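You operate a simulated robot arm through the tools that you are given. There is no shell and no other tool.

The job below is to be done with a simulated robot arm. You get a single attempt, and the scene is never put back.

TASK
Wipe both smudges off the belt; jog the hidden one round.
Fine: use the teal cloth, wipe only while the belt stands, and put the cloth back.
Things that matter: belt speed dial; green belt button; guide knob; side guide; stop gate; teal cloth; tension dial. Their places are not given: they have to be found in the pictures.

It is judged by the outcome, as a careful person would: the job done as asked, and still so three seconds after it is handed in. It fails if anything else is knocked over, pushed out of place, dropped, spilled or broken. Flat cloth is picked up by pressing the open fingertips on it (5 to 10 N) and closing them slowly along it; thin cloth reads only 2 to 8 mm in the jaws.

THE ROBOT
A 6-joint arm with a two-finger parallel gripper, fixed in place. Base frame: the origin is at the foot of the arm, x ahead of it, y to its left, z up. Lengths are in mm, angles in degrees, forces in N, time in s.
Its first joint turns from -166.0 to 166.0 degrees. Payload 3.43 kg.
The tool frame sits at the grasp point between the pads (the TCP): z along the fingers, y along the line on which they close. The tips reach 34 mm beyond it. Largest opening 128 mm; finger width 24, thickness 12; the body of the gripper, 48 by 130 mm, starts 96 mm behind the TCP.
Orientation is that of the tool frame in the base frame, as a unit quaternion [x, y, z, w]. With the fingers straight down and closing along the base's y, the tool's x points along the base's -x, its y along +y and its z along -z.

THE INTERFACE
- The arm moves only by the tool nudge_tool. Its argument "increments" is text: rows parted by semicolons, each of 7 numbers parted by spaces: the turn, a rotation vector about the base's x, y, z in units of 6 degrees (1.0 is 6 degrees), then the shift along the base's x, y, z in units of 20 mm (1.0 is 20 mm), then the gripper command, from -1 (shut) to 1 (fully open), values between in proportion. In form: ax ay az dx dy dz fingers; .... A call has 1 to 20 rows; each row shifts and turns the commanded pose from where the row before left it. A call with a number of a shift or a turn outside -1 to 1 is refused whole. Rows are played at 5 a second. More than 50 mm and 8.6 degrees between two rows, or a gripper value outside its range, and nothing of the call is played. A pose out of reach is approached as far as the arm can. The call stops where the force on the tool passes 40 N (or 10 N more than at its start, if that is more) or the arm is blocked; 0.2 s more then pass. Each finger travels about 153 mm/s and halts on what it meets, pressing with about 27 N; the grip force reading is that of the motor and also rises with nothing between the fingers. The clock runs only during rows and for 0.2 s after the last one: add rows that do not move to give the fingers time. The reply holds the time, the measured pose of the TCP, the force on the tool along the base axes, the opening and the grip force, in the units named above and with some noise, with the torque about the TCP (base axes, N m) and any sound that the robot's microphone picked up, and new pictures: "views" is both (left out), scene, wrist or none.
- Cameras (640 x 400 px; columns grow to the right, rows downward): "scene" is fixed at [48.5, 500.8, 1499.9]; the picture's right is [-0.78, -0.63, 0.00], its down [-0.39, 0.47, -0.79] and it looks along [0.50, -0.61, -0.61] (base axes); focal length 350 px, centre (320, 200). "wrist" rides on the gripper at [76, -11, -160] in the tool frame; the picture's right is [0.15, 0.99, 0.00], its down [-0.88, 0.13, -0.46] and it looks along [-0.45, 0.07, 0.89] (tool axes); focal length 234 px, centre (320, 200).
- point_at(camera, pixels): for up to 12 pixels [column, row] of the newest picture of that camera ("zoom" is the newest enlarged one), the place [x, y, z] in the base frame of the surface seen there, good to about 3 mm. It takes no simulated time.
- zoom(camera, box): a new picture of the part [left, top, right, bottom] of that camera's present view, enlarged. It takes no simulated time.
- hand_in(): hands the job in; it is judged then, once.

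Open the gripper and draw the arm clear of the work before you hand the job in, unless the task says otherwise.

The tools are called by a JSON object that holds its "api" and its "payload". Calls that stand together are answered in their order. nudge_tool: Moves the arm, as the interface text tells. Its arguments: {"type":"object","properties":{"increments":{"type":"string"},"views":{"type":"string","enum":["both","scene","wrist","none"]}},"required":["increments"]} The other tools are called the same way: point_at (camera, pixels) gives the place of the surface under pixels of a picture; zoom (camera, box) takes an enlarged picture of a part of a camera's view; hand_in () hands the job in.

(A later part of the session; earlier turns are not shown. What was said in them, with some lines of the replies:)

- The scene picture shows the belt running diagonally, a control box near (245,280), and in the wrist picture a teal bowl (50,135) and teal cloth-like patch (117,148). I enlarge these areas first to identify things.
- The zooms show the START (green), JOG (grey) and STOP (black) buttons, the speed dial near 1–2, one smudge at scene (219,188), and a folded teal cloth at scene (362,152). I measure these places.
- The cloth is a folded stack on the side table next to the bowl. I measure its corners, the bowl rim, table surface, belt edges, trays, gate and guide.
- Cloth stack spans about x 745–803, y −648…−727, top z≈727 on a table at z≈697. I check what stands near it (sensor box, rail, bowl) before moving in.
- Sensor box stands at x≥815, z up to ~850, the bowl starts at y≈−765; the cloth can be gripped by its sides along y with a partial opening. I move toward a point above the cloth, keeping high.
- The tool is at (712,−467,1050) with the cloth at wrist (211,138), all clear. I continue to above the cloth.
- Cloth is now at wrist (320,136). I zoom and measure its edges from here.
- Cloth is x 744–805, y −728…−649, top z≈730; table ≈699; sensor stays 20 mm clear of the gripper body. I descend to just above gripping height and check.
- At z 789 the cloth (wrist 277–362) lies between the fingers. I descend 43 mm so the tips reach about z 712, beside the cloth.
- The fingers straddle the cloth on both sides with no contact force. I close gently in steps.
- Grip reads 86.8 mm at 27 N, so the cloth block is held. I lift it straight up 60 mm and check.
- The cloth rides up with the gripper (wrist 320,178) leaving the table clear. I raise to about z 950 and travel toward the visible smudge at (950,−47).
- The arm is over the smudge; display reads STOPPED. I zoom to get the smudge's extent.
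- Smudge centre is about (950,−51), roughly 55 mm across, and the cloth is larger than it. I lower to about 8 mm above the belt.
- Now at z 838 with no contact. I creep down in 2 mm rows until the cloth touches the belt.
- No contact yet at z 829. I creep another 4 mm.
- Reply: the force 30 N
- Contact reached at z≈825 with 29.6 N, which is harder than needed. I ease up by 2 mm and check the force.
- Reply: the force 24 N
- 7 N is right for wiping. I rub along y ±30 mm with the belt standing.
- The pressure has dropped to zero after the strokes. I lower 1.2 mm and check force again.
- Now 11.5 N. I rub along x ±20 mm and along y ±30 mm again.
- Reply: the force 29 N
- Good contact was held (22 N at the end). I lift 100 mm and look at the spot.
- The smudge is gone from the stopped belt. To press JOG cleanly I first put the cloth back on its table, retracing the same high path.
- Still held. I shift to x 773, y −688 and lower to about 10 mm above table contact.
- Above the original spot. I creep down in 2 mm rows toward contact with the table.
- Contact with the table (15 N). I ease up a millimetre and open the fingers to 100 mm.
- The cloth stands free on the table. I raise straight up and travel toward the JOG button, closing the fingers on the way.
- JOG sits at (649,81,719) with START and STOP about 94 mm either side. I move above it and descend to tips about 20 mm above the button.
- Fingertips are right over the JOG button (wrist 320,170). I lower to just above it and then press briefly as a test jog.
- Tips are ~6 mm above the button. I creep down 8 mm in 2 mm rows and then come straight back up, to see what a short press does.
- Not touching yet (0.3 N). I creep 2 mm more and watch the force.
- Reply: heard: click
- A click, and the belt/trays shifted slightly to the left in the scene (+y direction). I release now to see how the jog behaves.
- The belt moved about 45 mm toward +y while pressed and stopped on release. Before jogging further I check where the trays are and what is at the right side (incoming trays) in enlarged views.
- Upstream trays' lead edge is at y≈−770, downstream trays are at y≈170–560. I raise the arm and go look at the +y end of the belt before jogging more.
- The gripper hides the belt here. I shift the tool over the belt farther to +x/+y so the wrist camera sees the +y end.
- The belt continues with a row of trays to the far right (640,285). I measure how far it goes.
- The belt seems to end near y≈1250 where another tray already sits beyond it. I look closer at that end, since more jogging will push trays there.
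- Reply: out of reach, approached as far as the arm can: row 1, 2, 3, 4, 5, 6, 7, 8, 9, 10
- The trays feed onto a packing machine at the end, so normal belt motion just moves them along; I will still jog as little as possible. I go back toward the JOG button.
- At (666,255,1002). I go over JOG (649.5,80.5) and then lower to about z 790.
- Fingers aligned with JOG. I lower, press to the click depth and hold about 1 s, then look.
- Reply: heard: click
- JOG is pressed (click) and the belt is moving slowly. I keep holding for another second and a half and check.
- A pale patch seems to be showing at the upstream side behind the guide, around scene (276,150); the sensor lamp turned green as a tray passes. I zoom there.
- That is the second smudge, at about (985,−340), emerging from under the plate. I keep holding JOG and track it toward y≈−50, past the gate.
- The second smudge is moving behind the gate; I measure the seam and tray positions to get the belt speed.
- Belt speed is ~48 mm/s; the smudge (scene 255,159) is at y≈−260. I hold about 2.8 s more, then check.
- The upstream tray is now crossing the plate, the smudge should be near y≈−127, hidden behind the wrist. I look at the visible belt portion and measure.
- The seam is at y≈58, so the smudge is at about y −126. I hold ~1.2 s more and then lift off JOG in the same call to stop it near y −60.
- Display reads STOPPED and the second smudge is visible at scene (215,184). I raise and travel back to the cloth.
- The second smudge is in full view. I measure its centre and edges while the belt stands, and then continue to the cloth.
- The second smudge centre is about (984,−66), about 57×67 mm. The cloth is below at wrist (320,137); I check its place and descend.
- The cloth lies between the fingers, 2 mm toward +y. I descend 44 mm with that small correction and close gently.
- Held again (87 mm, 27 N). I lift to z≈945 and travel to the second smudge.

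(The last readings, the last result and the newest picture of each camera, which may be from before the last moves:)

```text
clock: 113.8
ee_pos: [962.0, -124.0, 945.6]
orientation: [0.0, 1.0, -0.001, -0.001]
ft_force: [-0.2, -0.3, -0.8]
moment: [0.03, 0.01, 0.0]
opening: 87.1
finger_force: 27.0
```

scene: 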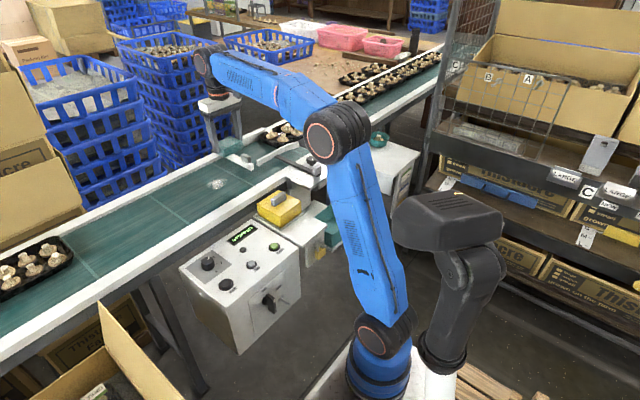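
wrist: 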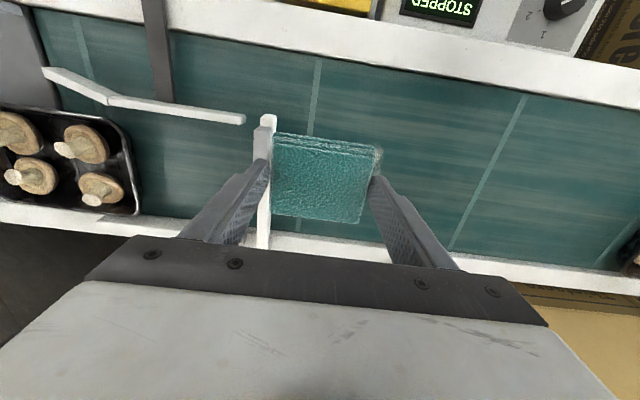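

Over the gate now, display STOPPED. I move to (982,−64) and then lower to about z 838.

{"api": "nudge_tool", "payload": {"increments": "0 0 0 0.33 1 0 -0.2;0 0 0 0.33 1 0 -0.2;0 0 0 0.34 1 0 -0.2;0 0 0 0 0 -1 -0.2;0 0 0 0 0 -1 -0.2;0 0 0 0 0 -1 -0.2;0 0 0 0 0 -1 -0.2;0 0 0 0 0 -1 -0.2;0 0 0 0 0 -0.4 -0.2;0 0 0 0 0 0 -0.2", "views": "both"}}

{"api": "zoom", "payload": {"camera": "scene", "box": [180, 140, 270, 210]}}

```text
clock: 116.0
ee_pos: [981.3, -60.9, 837.4]
orientation: [0.0, 1.0, 0.0, 0.0]
ft_force: [0.8, -1.0, -0.1]
moment: [-0.03, 0.02, -0.03]
opening: 86.7
finger_force: 27.3
```

scene: 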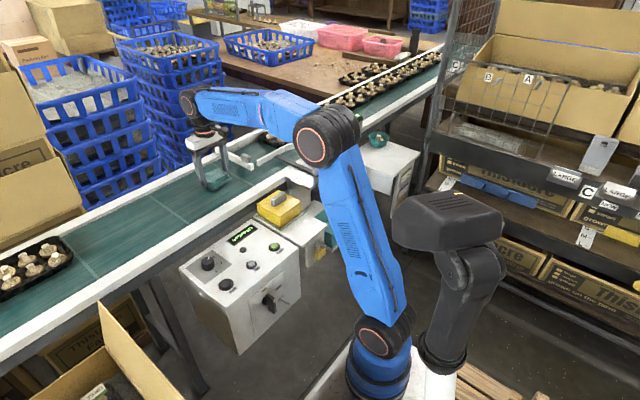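
wrist: 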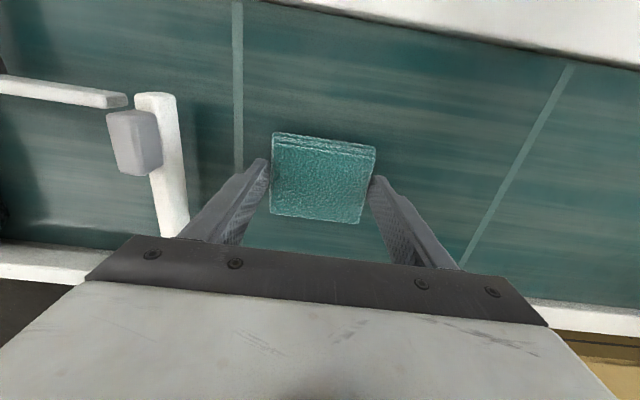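

```text
5.71 times, centred on (225, 175) of scene
```

zoom: 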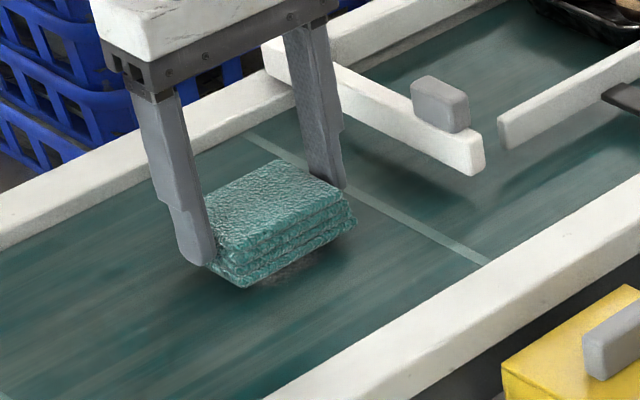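

The cloth is right over the smudge with the gate clear. I creep down toward contact.

{"api": "nudge_tool", "payload": {"increments": "0 0 0 0 0 -0.1 -0.2;0 0 0 0 0 -0.1 -0.2;0 0 0 0 0 -0.1 -0.2;0 0 0 0 0 -0.1 -0.2;0 0 0 0 0 -0.1 -0.2;0 0 0 0 0 0 -0.2", "views": "none"}}

{"api": "nudge_tool", "payload": {"increments": "0 0 0 0 0 -0.06 -0.2;0 0 0 0 0 0 -0.2", "views": "none"}}

```text
clock: 117.4
ee_pos: [980.6, -61.5, 828.8]
orientation: [0.0, 1.0, -0.002, 0.0]
ft_force: [-0.5, 0.3, -1.0]
moment: [0.0, -0.01, 0.02]
opening: 87.0
finger_force: 26.9
```

```text
clock: 118.0
ee_pos: [980.5, -62.0, 826.2]
orientation: [-0.001, 1.0, -0.001, 0.0]
ft_force: [-0.4, -0.3, -0.8]
moment: [0.02, 0.0, 0.01]
opening: 86.7
finger_force: 27.4
```

No contact yet at z 826. I go down in 1 mm steps.

{"api": "nudge_tool", "payload": {"increments": "0 0 0 0 0 -0.05 -0.2;0 0 0 0 0 0 -0.2", "views": "none"}}

{"api": "nudge_tool", "payload": {"increments": "0 0 0 0 0 -0.04 -0.2;0 0 0 0 0 0 -0.2", "views": "none"}}

```text
clock: 118.6
ee_pos: [981.0, -61.4, 825.3]
orientation: [-0.001, 1.0, -0.001, 0.0]
ft_force: [0.5, -0.1, 0.1]
moment: [0.01, -0.01, -0.01]
opening: 87.2
finger_force: 26.5
```

```text
clock: 119.2
ee_pos: [981.3, -62.8, 825.5]
orientation: [-0.001, 1.0, -0.001, 0.001]
ft_force: [0.3, 1.5, 5.2]
moment: [0.16, 0.12, -0.01]
opening: 86.7
finger_force: 27.3
```

{"api": "nudge_tool", "payload": {"increments": "0 0 0 0 0 -0.04 -0.2;0 0 0 0 0 0 -0.2", "views": "none"}}

```text
clock: 119.8
ee_pos: [982.0, -61.9, 825.5]
orientation: [-0.001, 1.0, -0.001, 0.001]
ft_force: [1.8, 2.7, 13.9]
moment: [0.2, 0.01, -0.03]
opening: 86.8
finger_force: 26.7
```

13.9 N of contact. I rub in y (−25…+30) and x (±20), belt standing.

{"api": "nudge_tool", "payload": {"increments": "0 0 0 0 -0.5 0 -0.2;0 0 0 0 -0.5 0 -0.2;0 0 0 0 -0.25 0 -0.2;0 0 0 0 0.5 0 -0.2;0 0 0 0 0.5 0 -0.2;0 0 0 0 0.5 0 -0.2;0 0 0 0 0.5 0 -0.2;0 0 0 0 0.5 0 -0.2;0 0 0 0 0.25 0 -0.2;0 0 0 0 -0.5 0 -0.2;0 0 0 0 -0.5 0 -0.2;0 0 0 0 -0.5 0 -0.2;0 0 0 0.5 0 0 -0.2;0 0 0 0.5 0 0 -0.2;0 0 0 -0.5 0 0 -0.2;0 0 0 -0.5 0 0 -0.2;0 0 0 -0.5 0 0 -0.2;0 0 0 -0.5 0 0 -0.2;0 0 0 0.5 0 0 -0.2;0 0 0 0.5 0 0 -0.2", "views": "none"}}

```text
clock: 124.0
ee_pos: [981.7, -62.3, 824.3]
orientation: [0.0, 1.0, -0.002, -0.001]
ft_force: [-3.3, -0.2, 4.7]
moment: [0.02, 0.12, 0.0]
opening: 86.9
finger_force: 27.1
```

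Pressure has eased to 4.7 N. I add about 1 mm and repeat the rubbing once more.

{"api": "nudge_tool", "payload": {"increments": "0 0 0 0 0 -0.05 -0.2;0 0 0 0 -0.5 0 -0.2;0 0 0 0 -0.5 0 -0.2;0 0 0 0.5 0 0 -0.2;0 0 0 0 0.5 0 -0.2;0 0 0 0 0.5 0 -0.2;0 0 0 0 0.5 0 -0.2;0 0 0 0 0.5 0 -0.2;0 0 0 0 0.5 0 -0.2;0 0 0 -0.5 0 0 -0.2;0 0 0 -0.5 0 0 -0.2;0 0 0 0 -0.5 0 -0.2;0 0 0 0 -0.5 0 -0.2;0 0 0 0 -0.5 0 -0.2;0 0 0 0 -0.5 0 -0.2;0 0 0 0 -0.5 0 -0.2;0 0 0 0.5 0 0 -0.2;0 0 0 0 0.5 0 -0.2;0 0 0 0 0.5 0 -0.2", "views": "none"}}

{"api": "nudge_tool", "payload": {"increments": "0 0 0 0 0 0.3 -0.2;0 0 0 0 0 1 -0.2;0 0 0 0 0 1 -0.2;0 0 0 0 0 1 -0.2;0 0 0 0 0 1 -0.2;0 0 0 0 0 1 -0.2;0 0 0 0 0 1 -0.2;0 0 0 0 0 0 -0.2", "views": "both"}}

{"api": "zoom", "payload": {"camera": "scene", "box": [180, 140, 270, 210]}}

```text
clock: 128.0
ee_pos: [980.6, -64.2, 823.6]
orientation: [0.001, 1.0, -0.001, 0.0]
ft_force: [-0.1, -6.7, 6.6]
moment: [-0.23, 0.04, -0.03]
opening: 86.8
finger_force: 27.0
```

```text
clock: 129.8
ee_pos: [980.3, -60.6, 948.2]
orientation: [-0.001, 1.0, -0.001, 0.0]
ft_force: [-0.4, -0.4, -0.9]
moment: [0.0, 0.0, 0.01]
opening: 87.0
finger_force: 26.7
```

scene: 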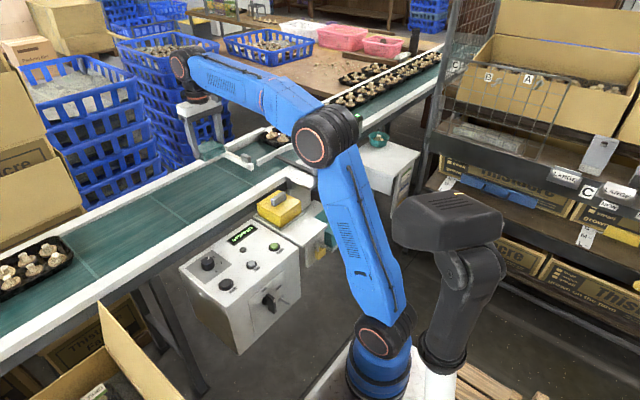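
wrist: 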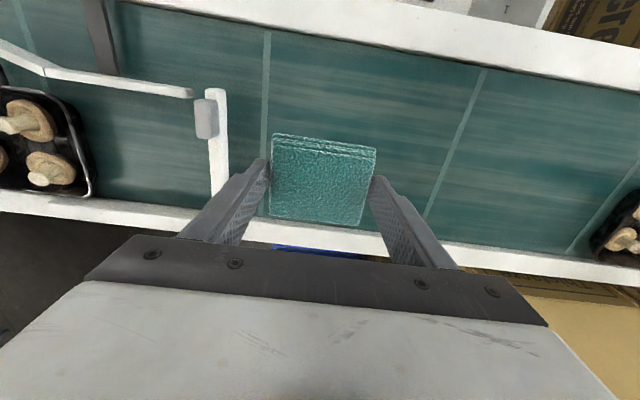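

```text
5.71 times, centred on (225, 175) of scene
```

zoom: 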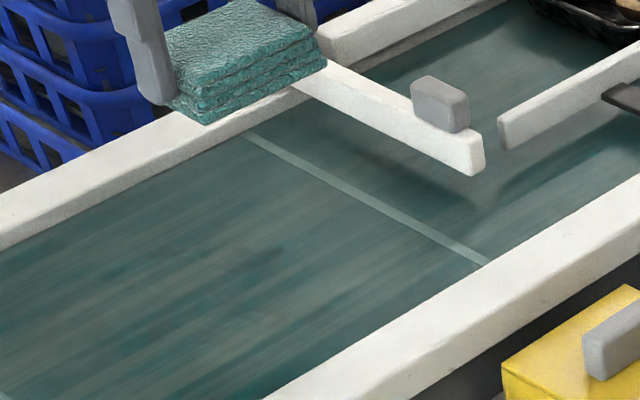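

The second smudge is gone too. I carry the cloth back to its table along the same path.

{"api": "nudge_tool", "payload": {"increments": "0 0 0 -0.325 -0.978 0 -0.2;0 0 0 -0.325 -0.978 0 -0.2;0 0 0 -0.325 -0.978 0 -0.2;0 0 0 -0.325 -0.978 0 -0.2;0 0 0 -0.325 -0.978 0 -0.2;0 0 0 -0.325 -0.978 0 -0.2;0 0 0 -0.325 -0.978 0 -0.2;0 0 0 -0.325 -0.978 0 -0.2;0 0 0 -0.325 -0.978 0 -0.2;0 0 0 -0.325 -0.978 0 -0.2;0 0 0 -0.325 -0.978 0 -0.2;0 0 0 -0.325 -0.978 0 -0.2;0 0 0 -0.325 -0.978 0 -0.2;0 0 0 -0.325 -0.978 0 -0.2;0 0 0 -0.325 -0.978 0 -0.2;0 0 0 -0.325 -0.978 0 -0.2;0 0 0 -0.325 -0.978 0 -0.2;0 0 0 -0.325 -0.978 0 -0.2;0 0 0 -0.325 -0.978 0 -0.2;0 0 0 -0.325 -0.978 0 -0.2", "views": "none"}}

{"api": "nudge_tool", "payload": {"increments": "0 0 0 -0.325 -0.978 0 -0.2;0 0 0 -0.325 -0.978 0 -0.2;0 0 0 -0.325 -0.978 0 -0.2;0 0 0 -0.325 -0.978 0 -0.2;0 0 0 -0.325 -0.978 0 -0.2;0 0 0 -0.325 -0.978 0 -0.2;0 0 0 -0.325 -0.978 0 -0.2;0 0 0 -0.325 -0.978 0 -0.2;0 0 0 -0.325 -0.978 0 -0.2;0 0 0 -0.325 -0.978 0 -0.2;0 0 0 -0.325 -0.978 0 -0.2;0 0 0 -0.325 -0.978 0 -0.2;0 0 0 0 0 0 -0.2", "views": "both"}}

{"api": "zoom", "payload": {"camera": "scene", "box": [40, 130, 280, 290]}}

```text
clock: 134.0
ee_pos: [852.1, -453.8, 948.7]
orientation: [0.0, 1.0, -0.001, 0.0]
ft_force: [-0.3, -0.7, -0.9]
moment: [-0.02, 0.0, 0.01]
opening: 86.9
finger_force: 26.6
```

```text
clock: 136.8
ee_pos: [774.3, -689.6, 947.7]
orientation: [-0.001, 1.0, 0.0, 0.0]
ft_force: [0.3, -0.4, -1.2]
moment: [0.0, 0.01, 0.04]
opening: 86.9
finger_force: 26.6
```

scene: 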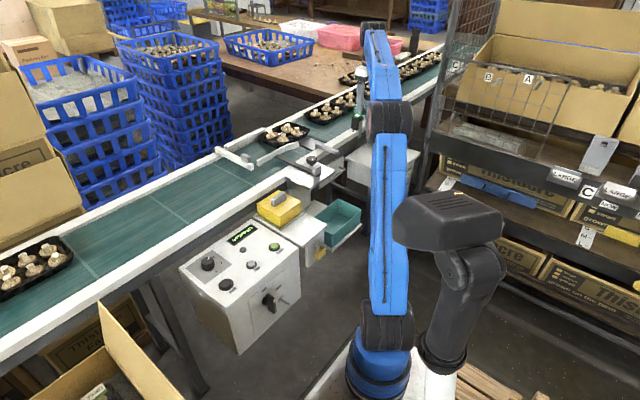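
wrist: 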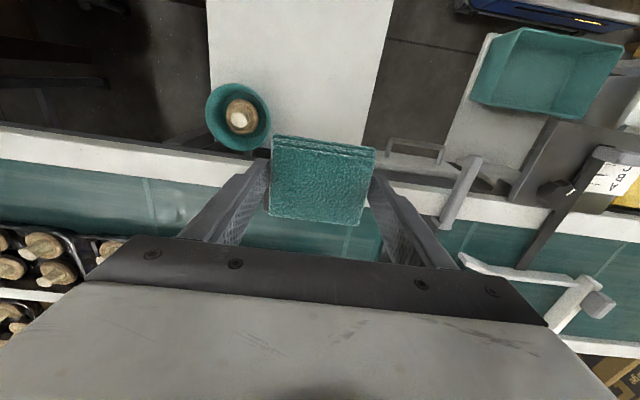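

```text
2.50 times, centred on (160, 210) of scene
```

zoom: 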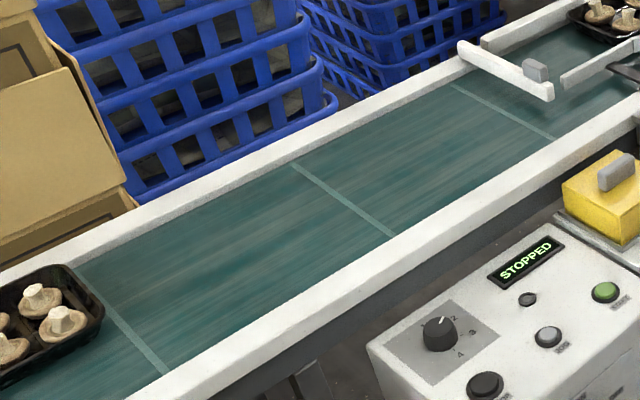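

The belt is clean here, but the wrist picture shows a pale spot at (172,215) on the upstream belt. I zoom to see what it is.

{"api": "zoom", "payload": {"camera": "wrist", "box": [90, 160, 240, 260]}}

{"api": "point_at", "payload": {"camera": "wrist", "pixels": [[172, 215], [160, 190], [186, 210]]}}

{"api": "zoom", "payload": {"camera": "scene", "box": [330, 60, 450, 135]}}

```text
4.00 times, centred on (165, 210) of wrist
```

zoom: 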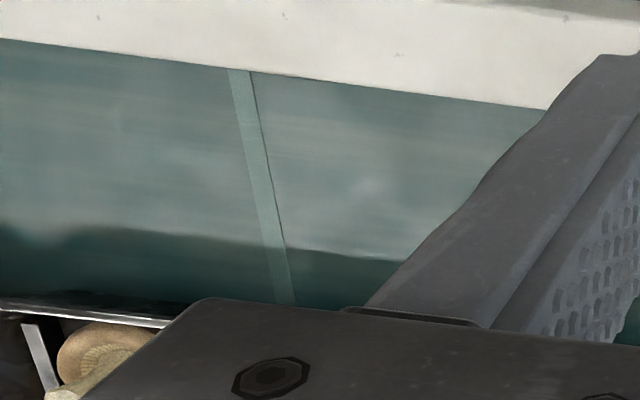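

```text
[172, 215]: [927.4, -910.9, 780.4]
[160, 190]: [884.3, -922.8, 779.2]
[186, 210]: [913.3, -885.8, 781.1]
```

```text
5.33 times, centred on (390, 98) of scene
```

zoom: 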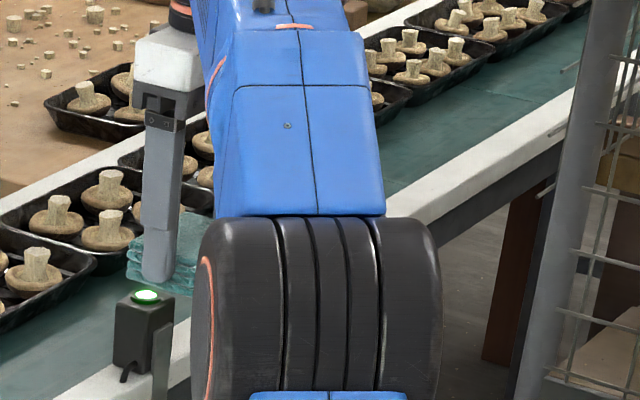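

It is only a faint smooth reflection, not a granular smudge. I now lower the cloth to its original place on the table.

{"api": "nudge_tool", "payload": {"increments": "0 0 0 -0.05 0.07 -1 -0.2;0 0 0 0 0 -1 -0.2;0 0 0 0 0 -1 -0.2;0 0 0 0 0 -1 -0.2;0 0 0 0 0 -1 -0.2;0 0 0 0 0 -1 -0.2;0 0 0 0 0 -1 -0.2;0 0 0 0 0 -1 -0.2;0 0 0 0 0 -1 -0.2;0 0 0 0 0 -0.75 -0.2;0 0 0 0 0 0 -0.2", "views": "wrist"}}

```text
clock: 139.2
ee_pos: [774.2, -688.0, 754.3]
orientation: [-0.001, 1.0, -0.001, 0.0]
ft_force: [-0.2, -0.1, -0.8]
moment: [0.0, 0.02, 0.02]
opening: 87.0
finger_force: 26.6
```

wrist: 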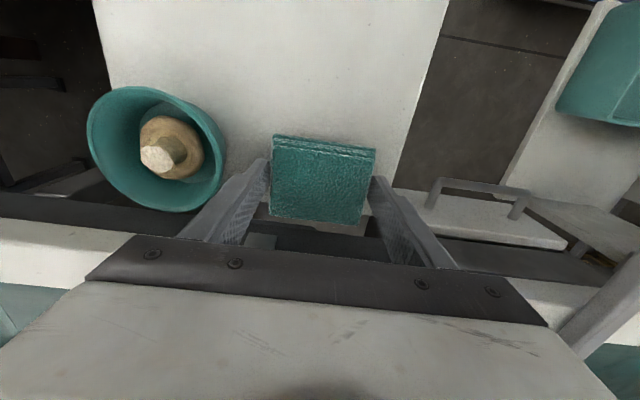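

Right above the original spot. I creep down until it touches the table.

{"api": "nudge_tool", "payload": {"increments": "0 0 0 0 0 -0.1 -0.2;0 0 0 0 0 -0.1 -0.2;0 0 0 0 0 -0.1 -0.2;0 0 0 0 0 -0.1 -0.2;0 0 0 0 0 0 -0.2", "views": "none"}}

{"api": "nudge_tool", "payload": {"increments": "0 0 0 0 0 -0.07 -0.2;0 0 0 0 0 0 -0.2", "views": "none"}}

```text
clock: 140.4
ee_pos: [772.3, -687.9, 744.7]
orientation: [0.001, 1.0, -0.001, -0.001]
ft_force: [0.4, 0.8, 0.0]
moment: [0.04, -0.02, 0.0]
opening: 87.2
finger_force: 27.2
```

```text
clock: 141.0
ee_pos: [773.0, -687.9, 744.1]
orientation: [0.0, 1.0, -0.001, 0.001]
ft_force: [0.3, 0.8, 0.4]
moment: [-0.02, -0.02, -0.04]
opening: 86.8
finger_force: 27.6
```

{"api": "nudge_tool", "payload": {"increments": "0 0 0 0 0 -0.05 -0.2;0 0 0 0 0 0 -0.2", "views": "none"}}

{"api": "nudge_tool", "payload": {"increments": "0 0 0 0 0 -0.03 -0.2;0 0 0 0 0 0 -0.2", "views": "none"}}

```text
clock: 141.6
ee_pos: [773.1, -687.8, 743.7]
orientation: [-0.001, 1.0, -0.001, 0.0]
ft_force: [0.1, 0.2, -1.1]
moment: [0.0, -0.03, -0.02]
opening: 86.3
finger_force: 27.2
```

```text
clock: 142.2
ee_pos: [772.7, -688.0, 742.1]
orientation: [0.0, 1.0, -0.001, 0.0]
ft_force: [0.7, -0.5, 4.3]
moment: [0.13, -0.02, -0.05]
opening: 87.0
finger_force: 26.7
```

Touching the table (4.3 N). I open to 100 mm and raise straight up.

{"api": "nudge_tool", "payload": {"increments": "0 0 0 0 0 0 0.4;0 0 0 0 0 0 0.5;0 0 0 0 0 0 0.56;0 0 0 0 0 0 0.56;0 0 0 0 0 0.5 0.56;0 0 0 0 0 1 0.56;0 0 0 0 0 1 0.56;0 0 0 0 0 1 0.56;0 0 0 0 0 1 0.56;0 0 0 0 0 1 0.56;0 0 0 0 0 1 0.56;0 0 0 0 0 1 0.56;0 0 0 0 0 1 0.56;0 0 0 0 0 1 0.56;0 0 0 0 0 1 0.56;0 0 0 0 0 1 0.56", "views": "both"}}

{"api": "zoom", "payload": {"camera": "wrist", "box": [80, 60, 420, 280]}}

```text
clock: 145.6
ee_pos: [772.4, -687.1, 971.0]
orientation: [-0.002, 1.0, 0.0, 0.0]
ft_force: [1.2, 0.4, 0.0]
moment: [-0.02, 0.01, 0.01]
opening: 99.7
finger_force: 0.1
```

scene: 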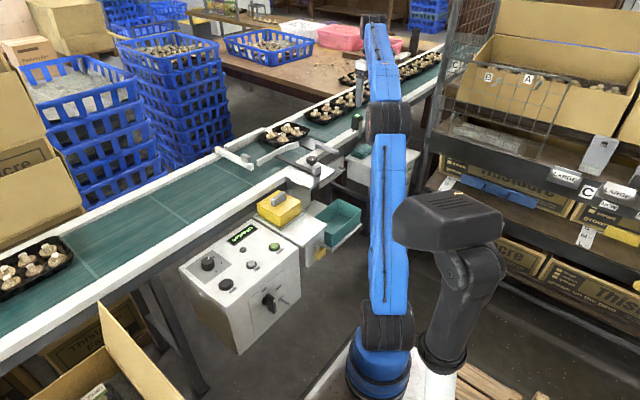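
wrist: 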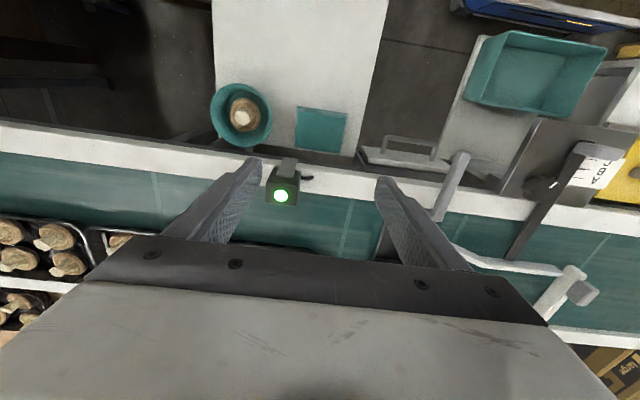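

```text
1.82 times, centred on (250, 170) of wrist
```

zoom: 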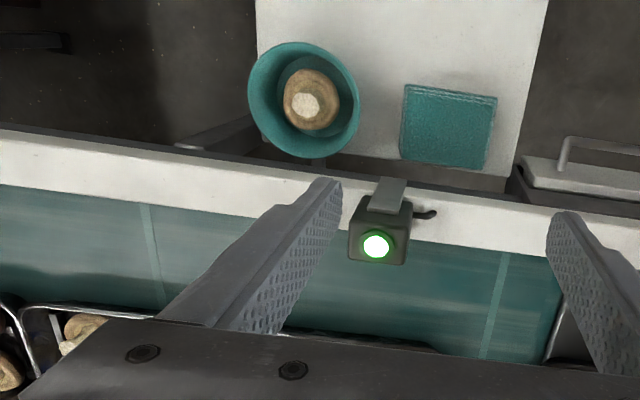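

The cloth is back in place and the earlier spot was a reflection (gone now). I verify the cloth's position and draw the arm clear to its starting area with the gripper open.

{"api": "point_at", "payload": {"camera": "wrist", "pixels": [[298, 108], [345, 113], [338, 148], [296, 144], [320, 128]]}}

{"api": "nudge_tool", "payload": {"increments": "0 0 0 -0.29 0.99 0.3 0.56;0 0 0 -0.29 0.99 0.3 0.56;0 0 0 -0.29 0.99 0.3 0.7;0 0 0 -0.29 0.99 0.3 0.8;0 0 0 -0.29 0.99 0.3 1;0 0 0 -0.29 0.99 0.3 1;0 0 0 -0.29 0.99 0.3 1;0 0 0 -0.29 0.99 0.3 1;0 0 0 -0.29 0.99 0.3 1;0 0 0 -0.29 0.99 0.3 1;0 0 0 -0.29 0.99 0.3 1;0 0 0 -0.29 0.99 0.3 1;0 0 0 -0.29 0.99 0.3 1;0 0 0 -0.29 0.99 0.3 1;0 0 0 -0.29 0.99 0.3 1;0 0 0 -0.29 0.99 0.3 1;0 0 0 -0.29 0.99 0.3 1;0 0 0 -0.29 0.99 0.3 1;0 0 0 -0.29 0.99 0.3 1;0 0 0 0 0 0 1", "views": "both"}}

{"api": "zoom", "payload": {"camera": "scene", "box": [0, 100, 400, 350]}}

{"api": "zoom", "payload": {"camera": "scene", "box": [60, 150, 260, 280]}}

```text
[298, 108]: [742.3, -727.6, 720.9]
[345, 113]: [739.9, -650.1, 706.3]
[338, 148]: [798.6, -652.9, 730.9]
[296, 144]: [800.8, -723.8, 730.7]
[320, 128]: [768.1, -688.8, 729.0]
```

```text
clock: 149.8
ee_pos: [662.9, -310.1, 1086.6]
orientation: [0.0, 1.0, 0.0, 0.001]
ft_force: [0.8, 0.3, 0.5]
moment: [0.0, 0.0, 0.04]
opening: 127.9
finger_force: 0.2
```

scene: 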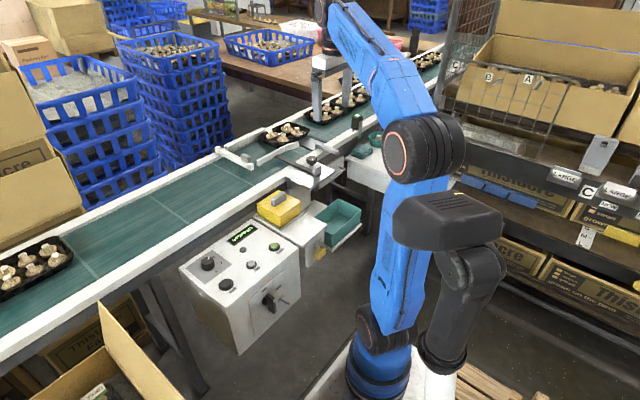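
wrist: 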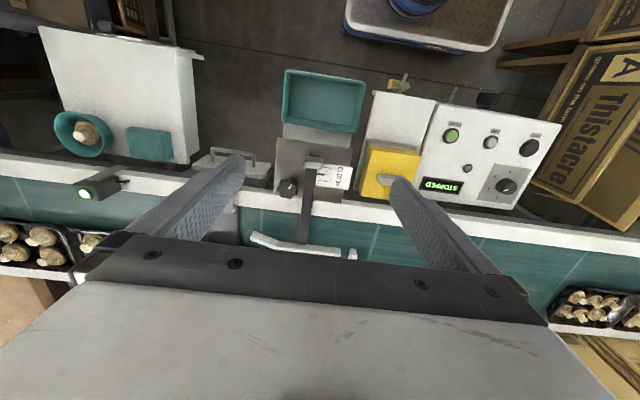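

```text
1.60 times, centred on (200, 225) of scene
```

zoom: 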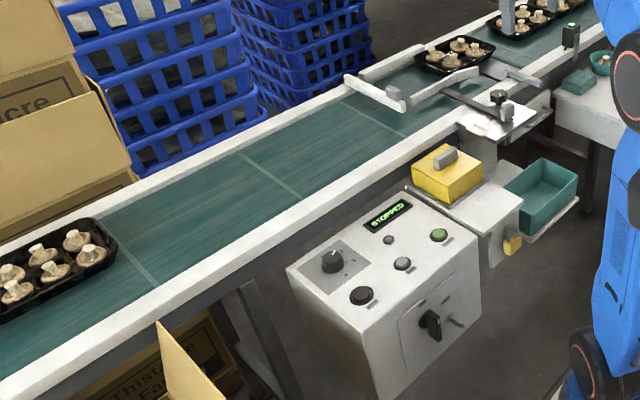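

```text
3.08 times, centred on (160, 215) of scene
```

zoom: 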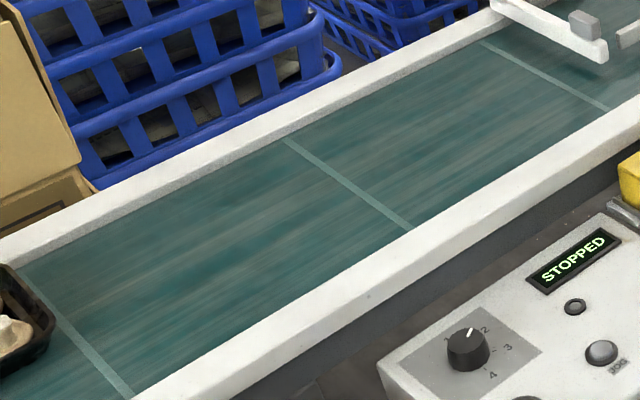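

The belt is clean from the gate to the trays and the display reads STOPPED. The cloth is back on its table at x 742–800, y −725…−651. The gripper is open and the arm is clear, so I hand the job in.

{"api": "hand_in", "payload": {}}

```text
The job is handed in.
```

Both smudges are off the belt, and the job is handed in.

- **First smudge:** I wiped the visible one with the teal cloth while the belt stood still.
- **Hidden smudge:** I put the cloth down and held JOG until it came round past the stop gate. Once the display read STOPPED, I fetched the cloth and wiped it off.
- **Cloth:** it is back in its spot on the side table, within a few millimetres of where it started.
- **Trays:** jogging carried the mushroom trays along with the belt, roughly 370 mm in all. The downstream ones queued up toward the packing machine and stopped there. The lead upstream tray is now at the side guide, short of the stop gate.
- **Everything else:** I did not touch the dials, guide, gate, or START and STOP buttons. The last pictures showed a clean belt and the display reading STOPPED. The arm is clear with the gripper open.
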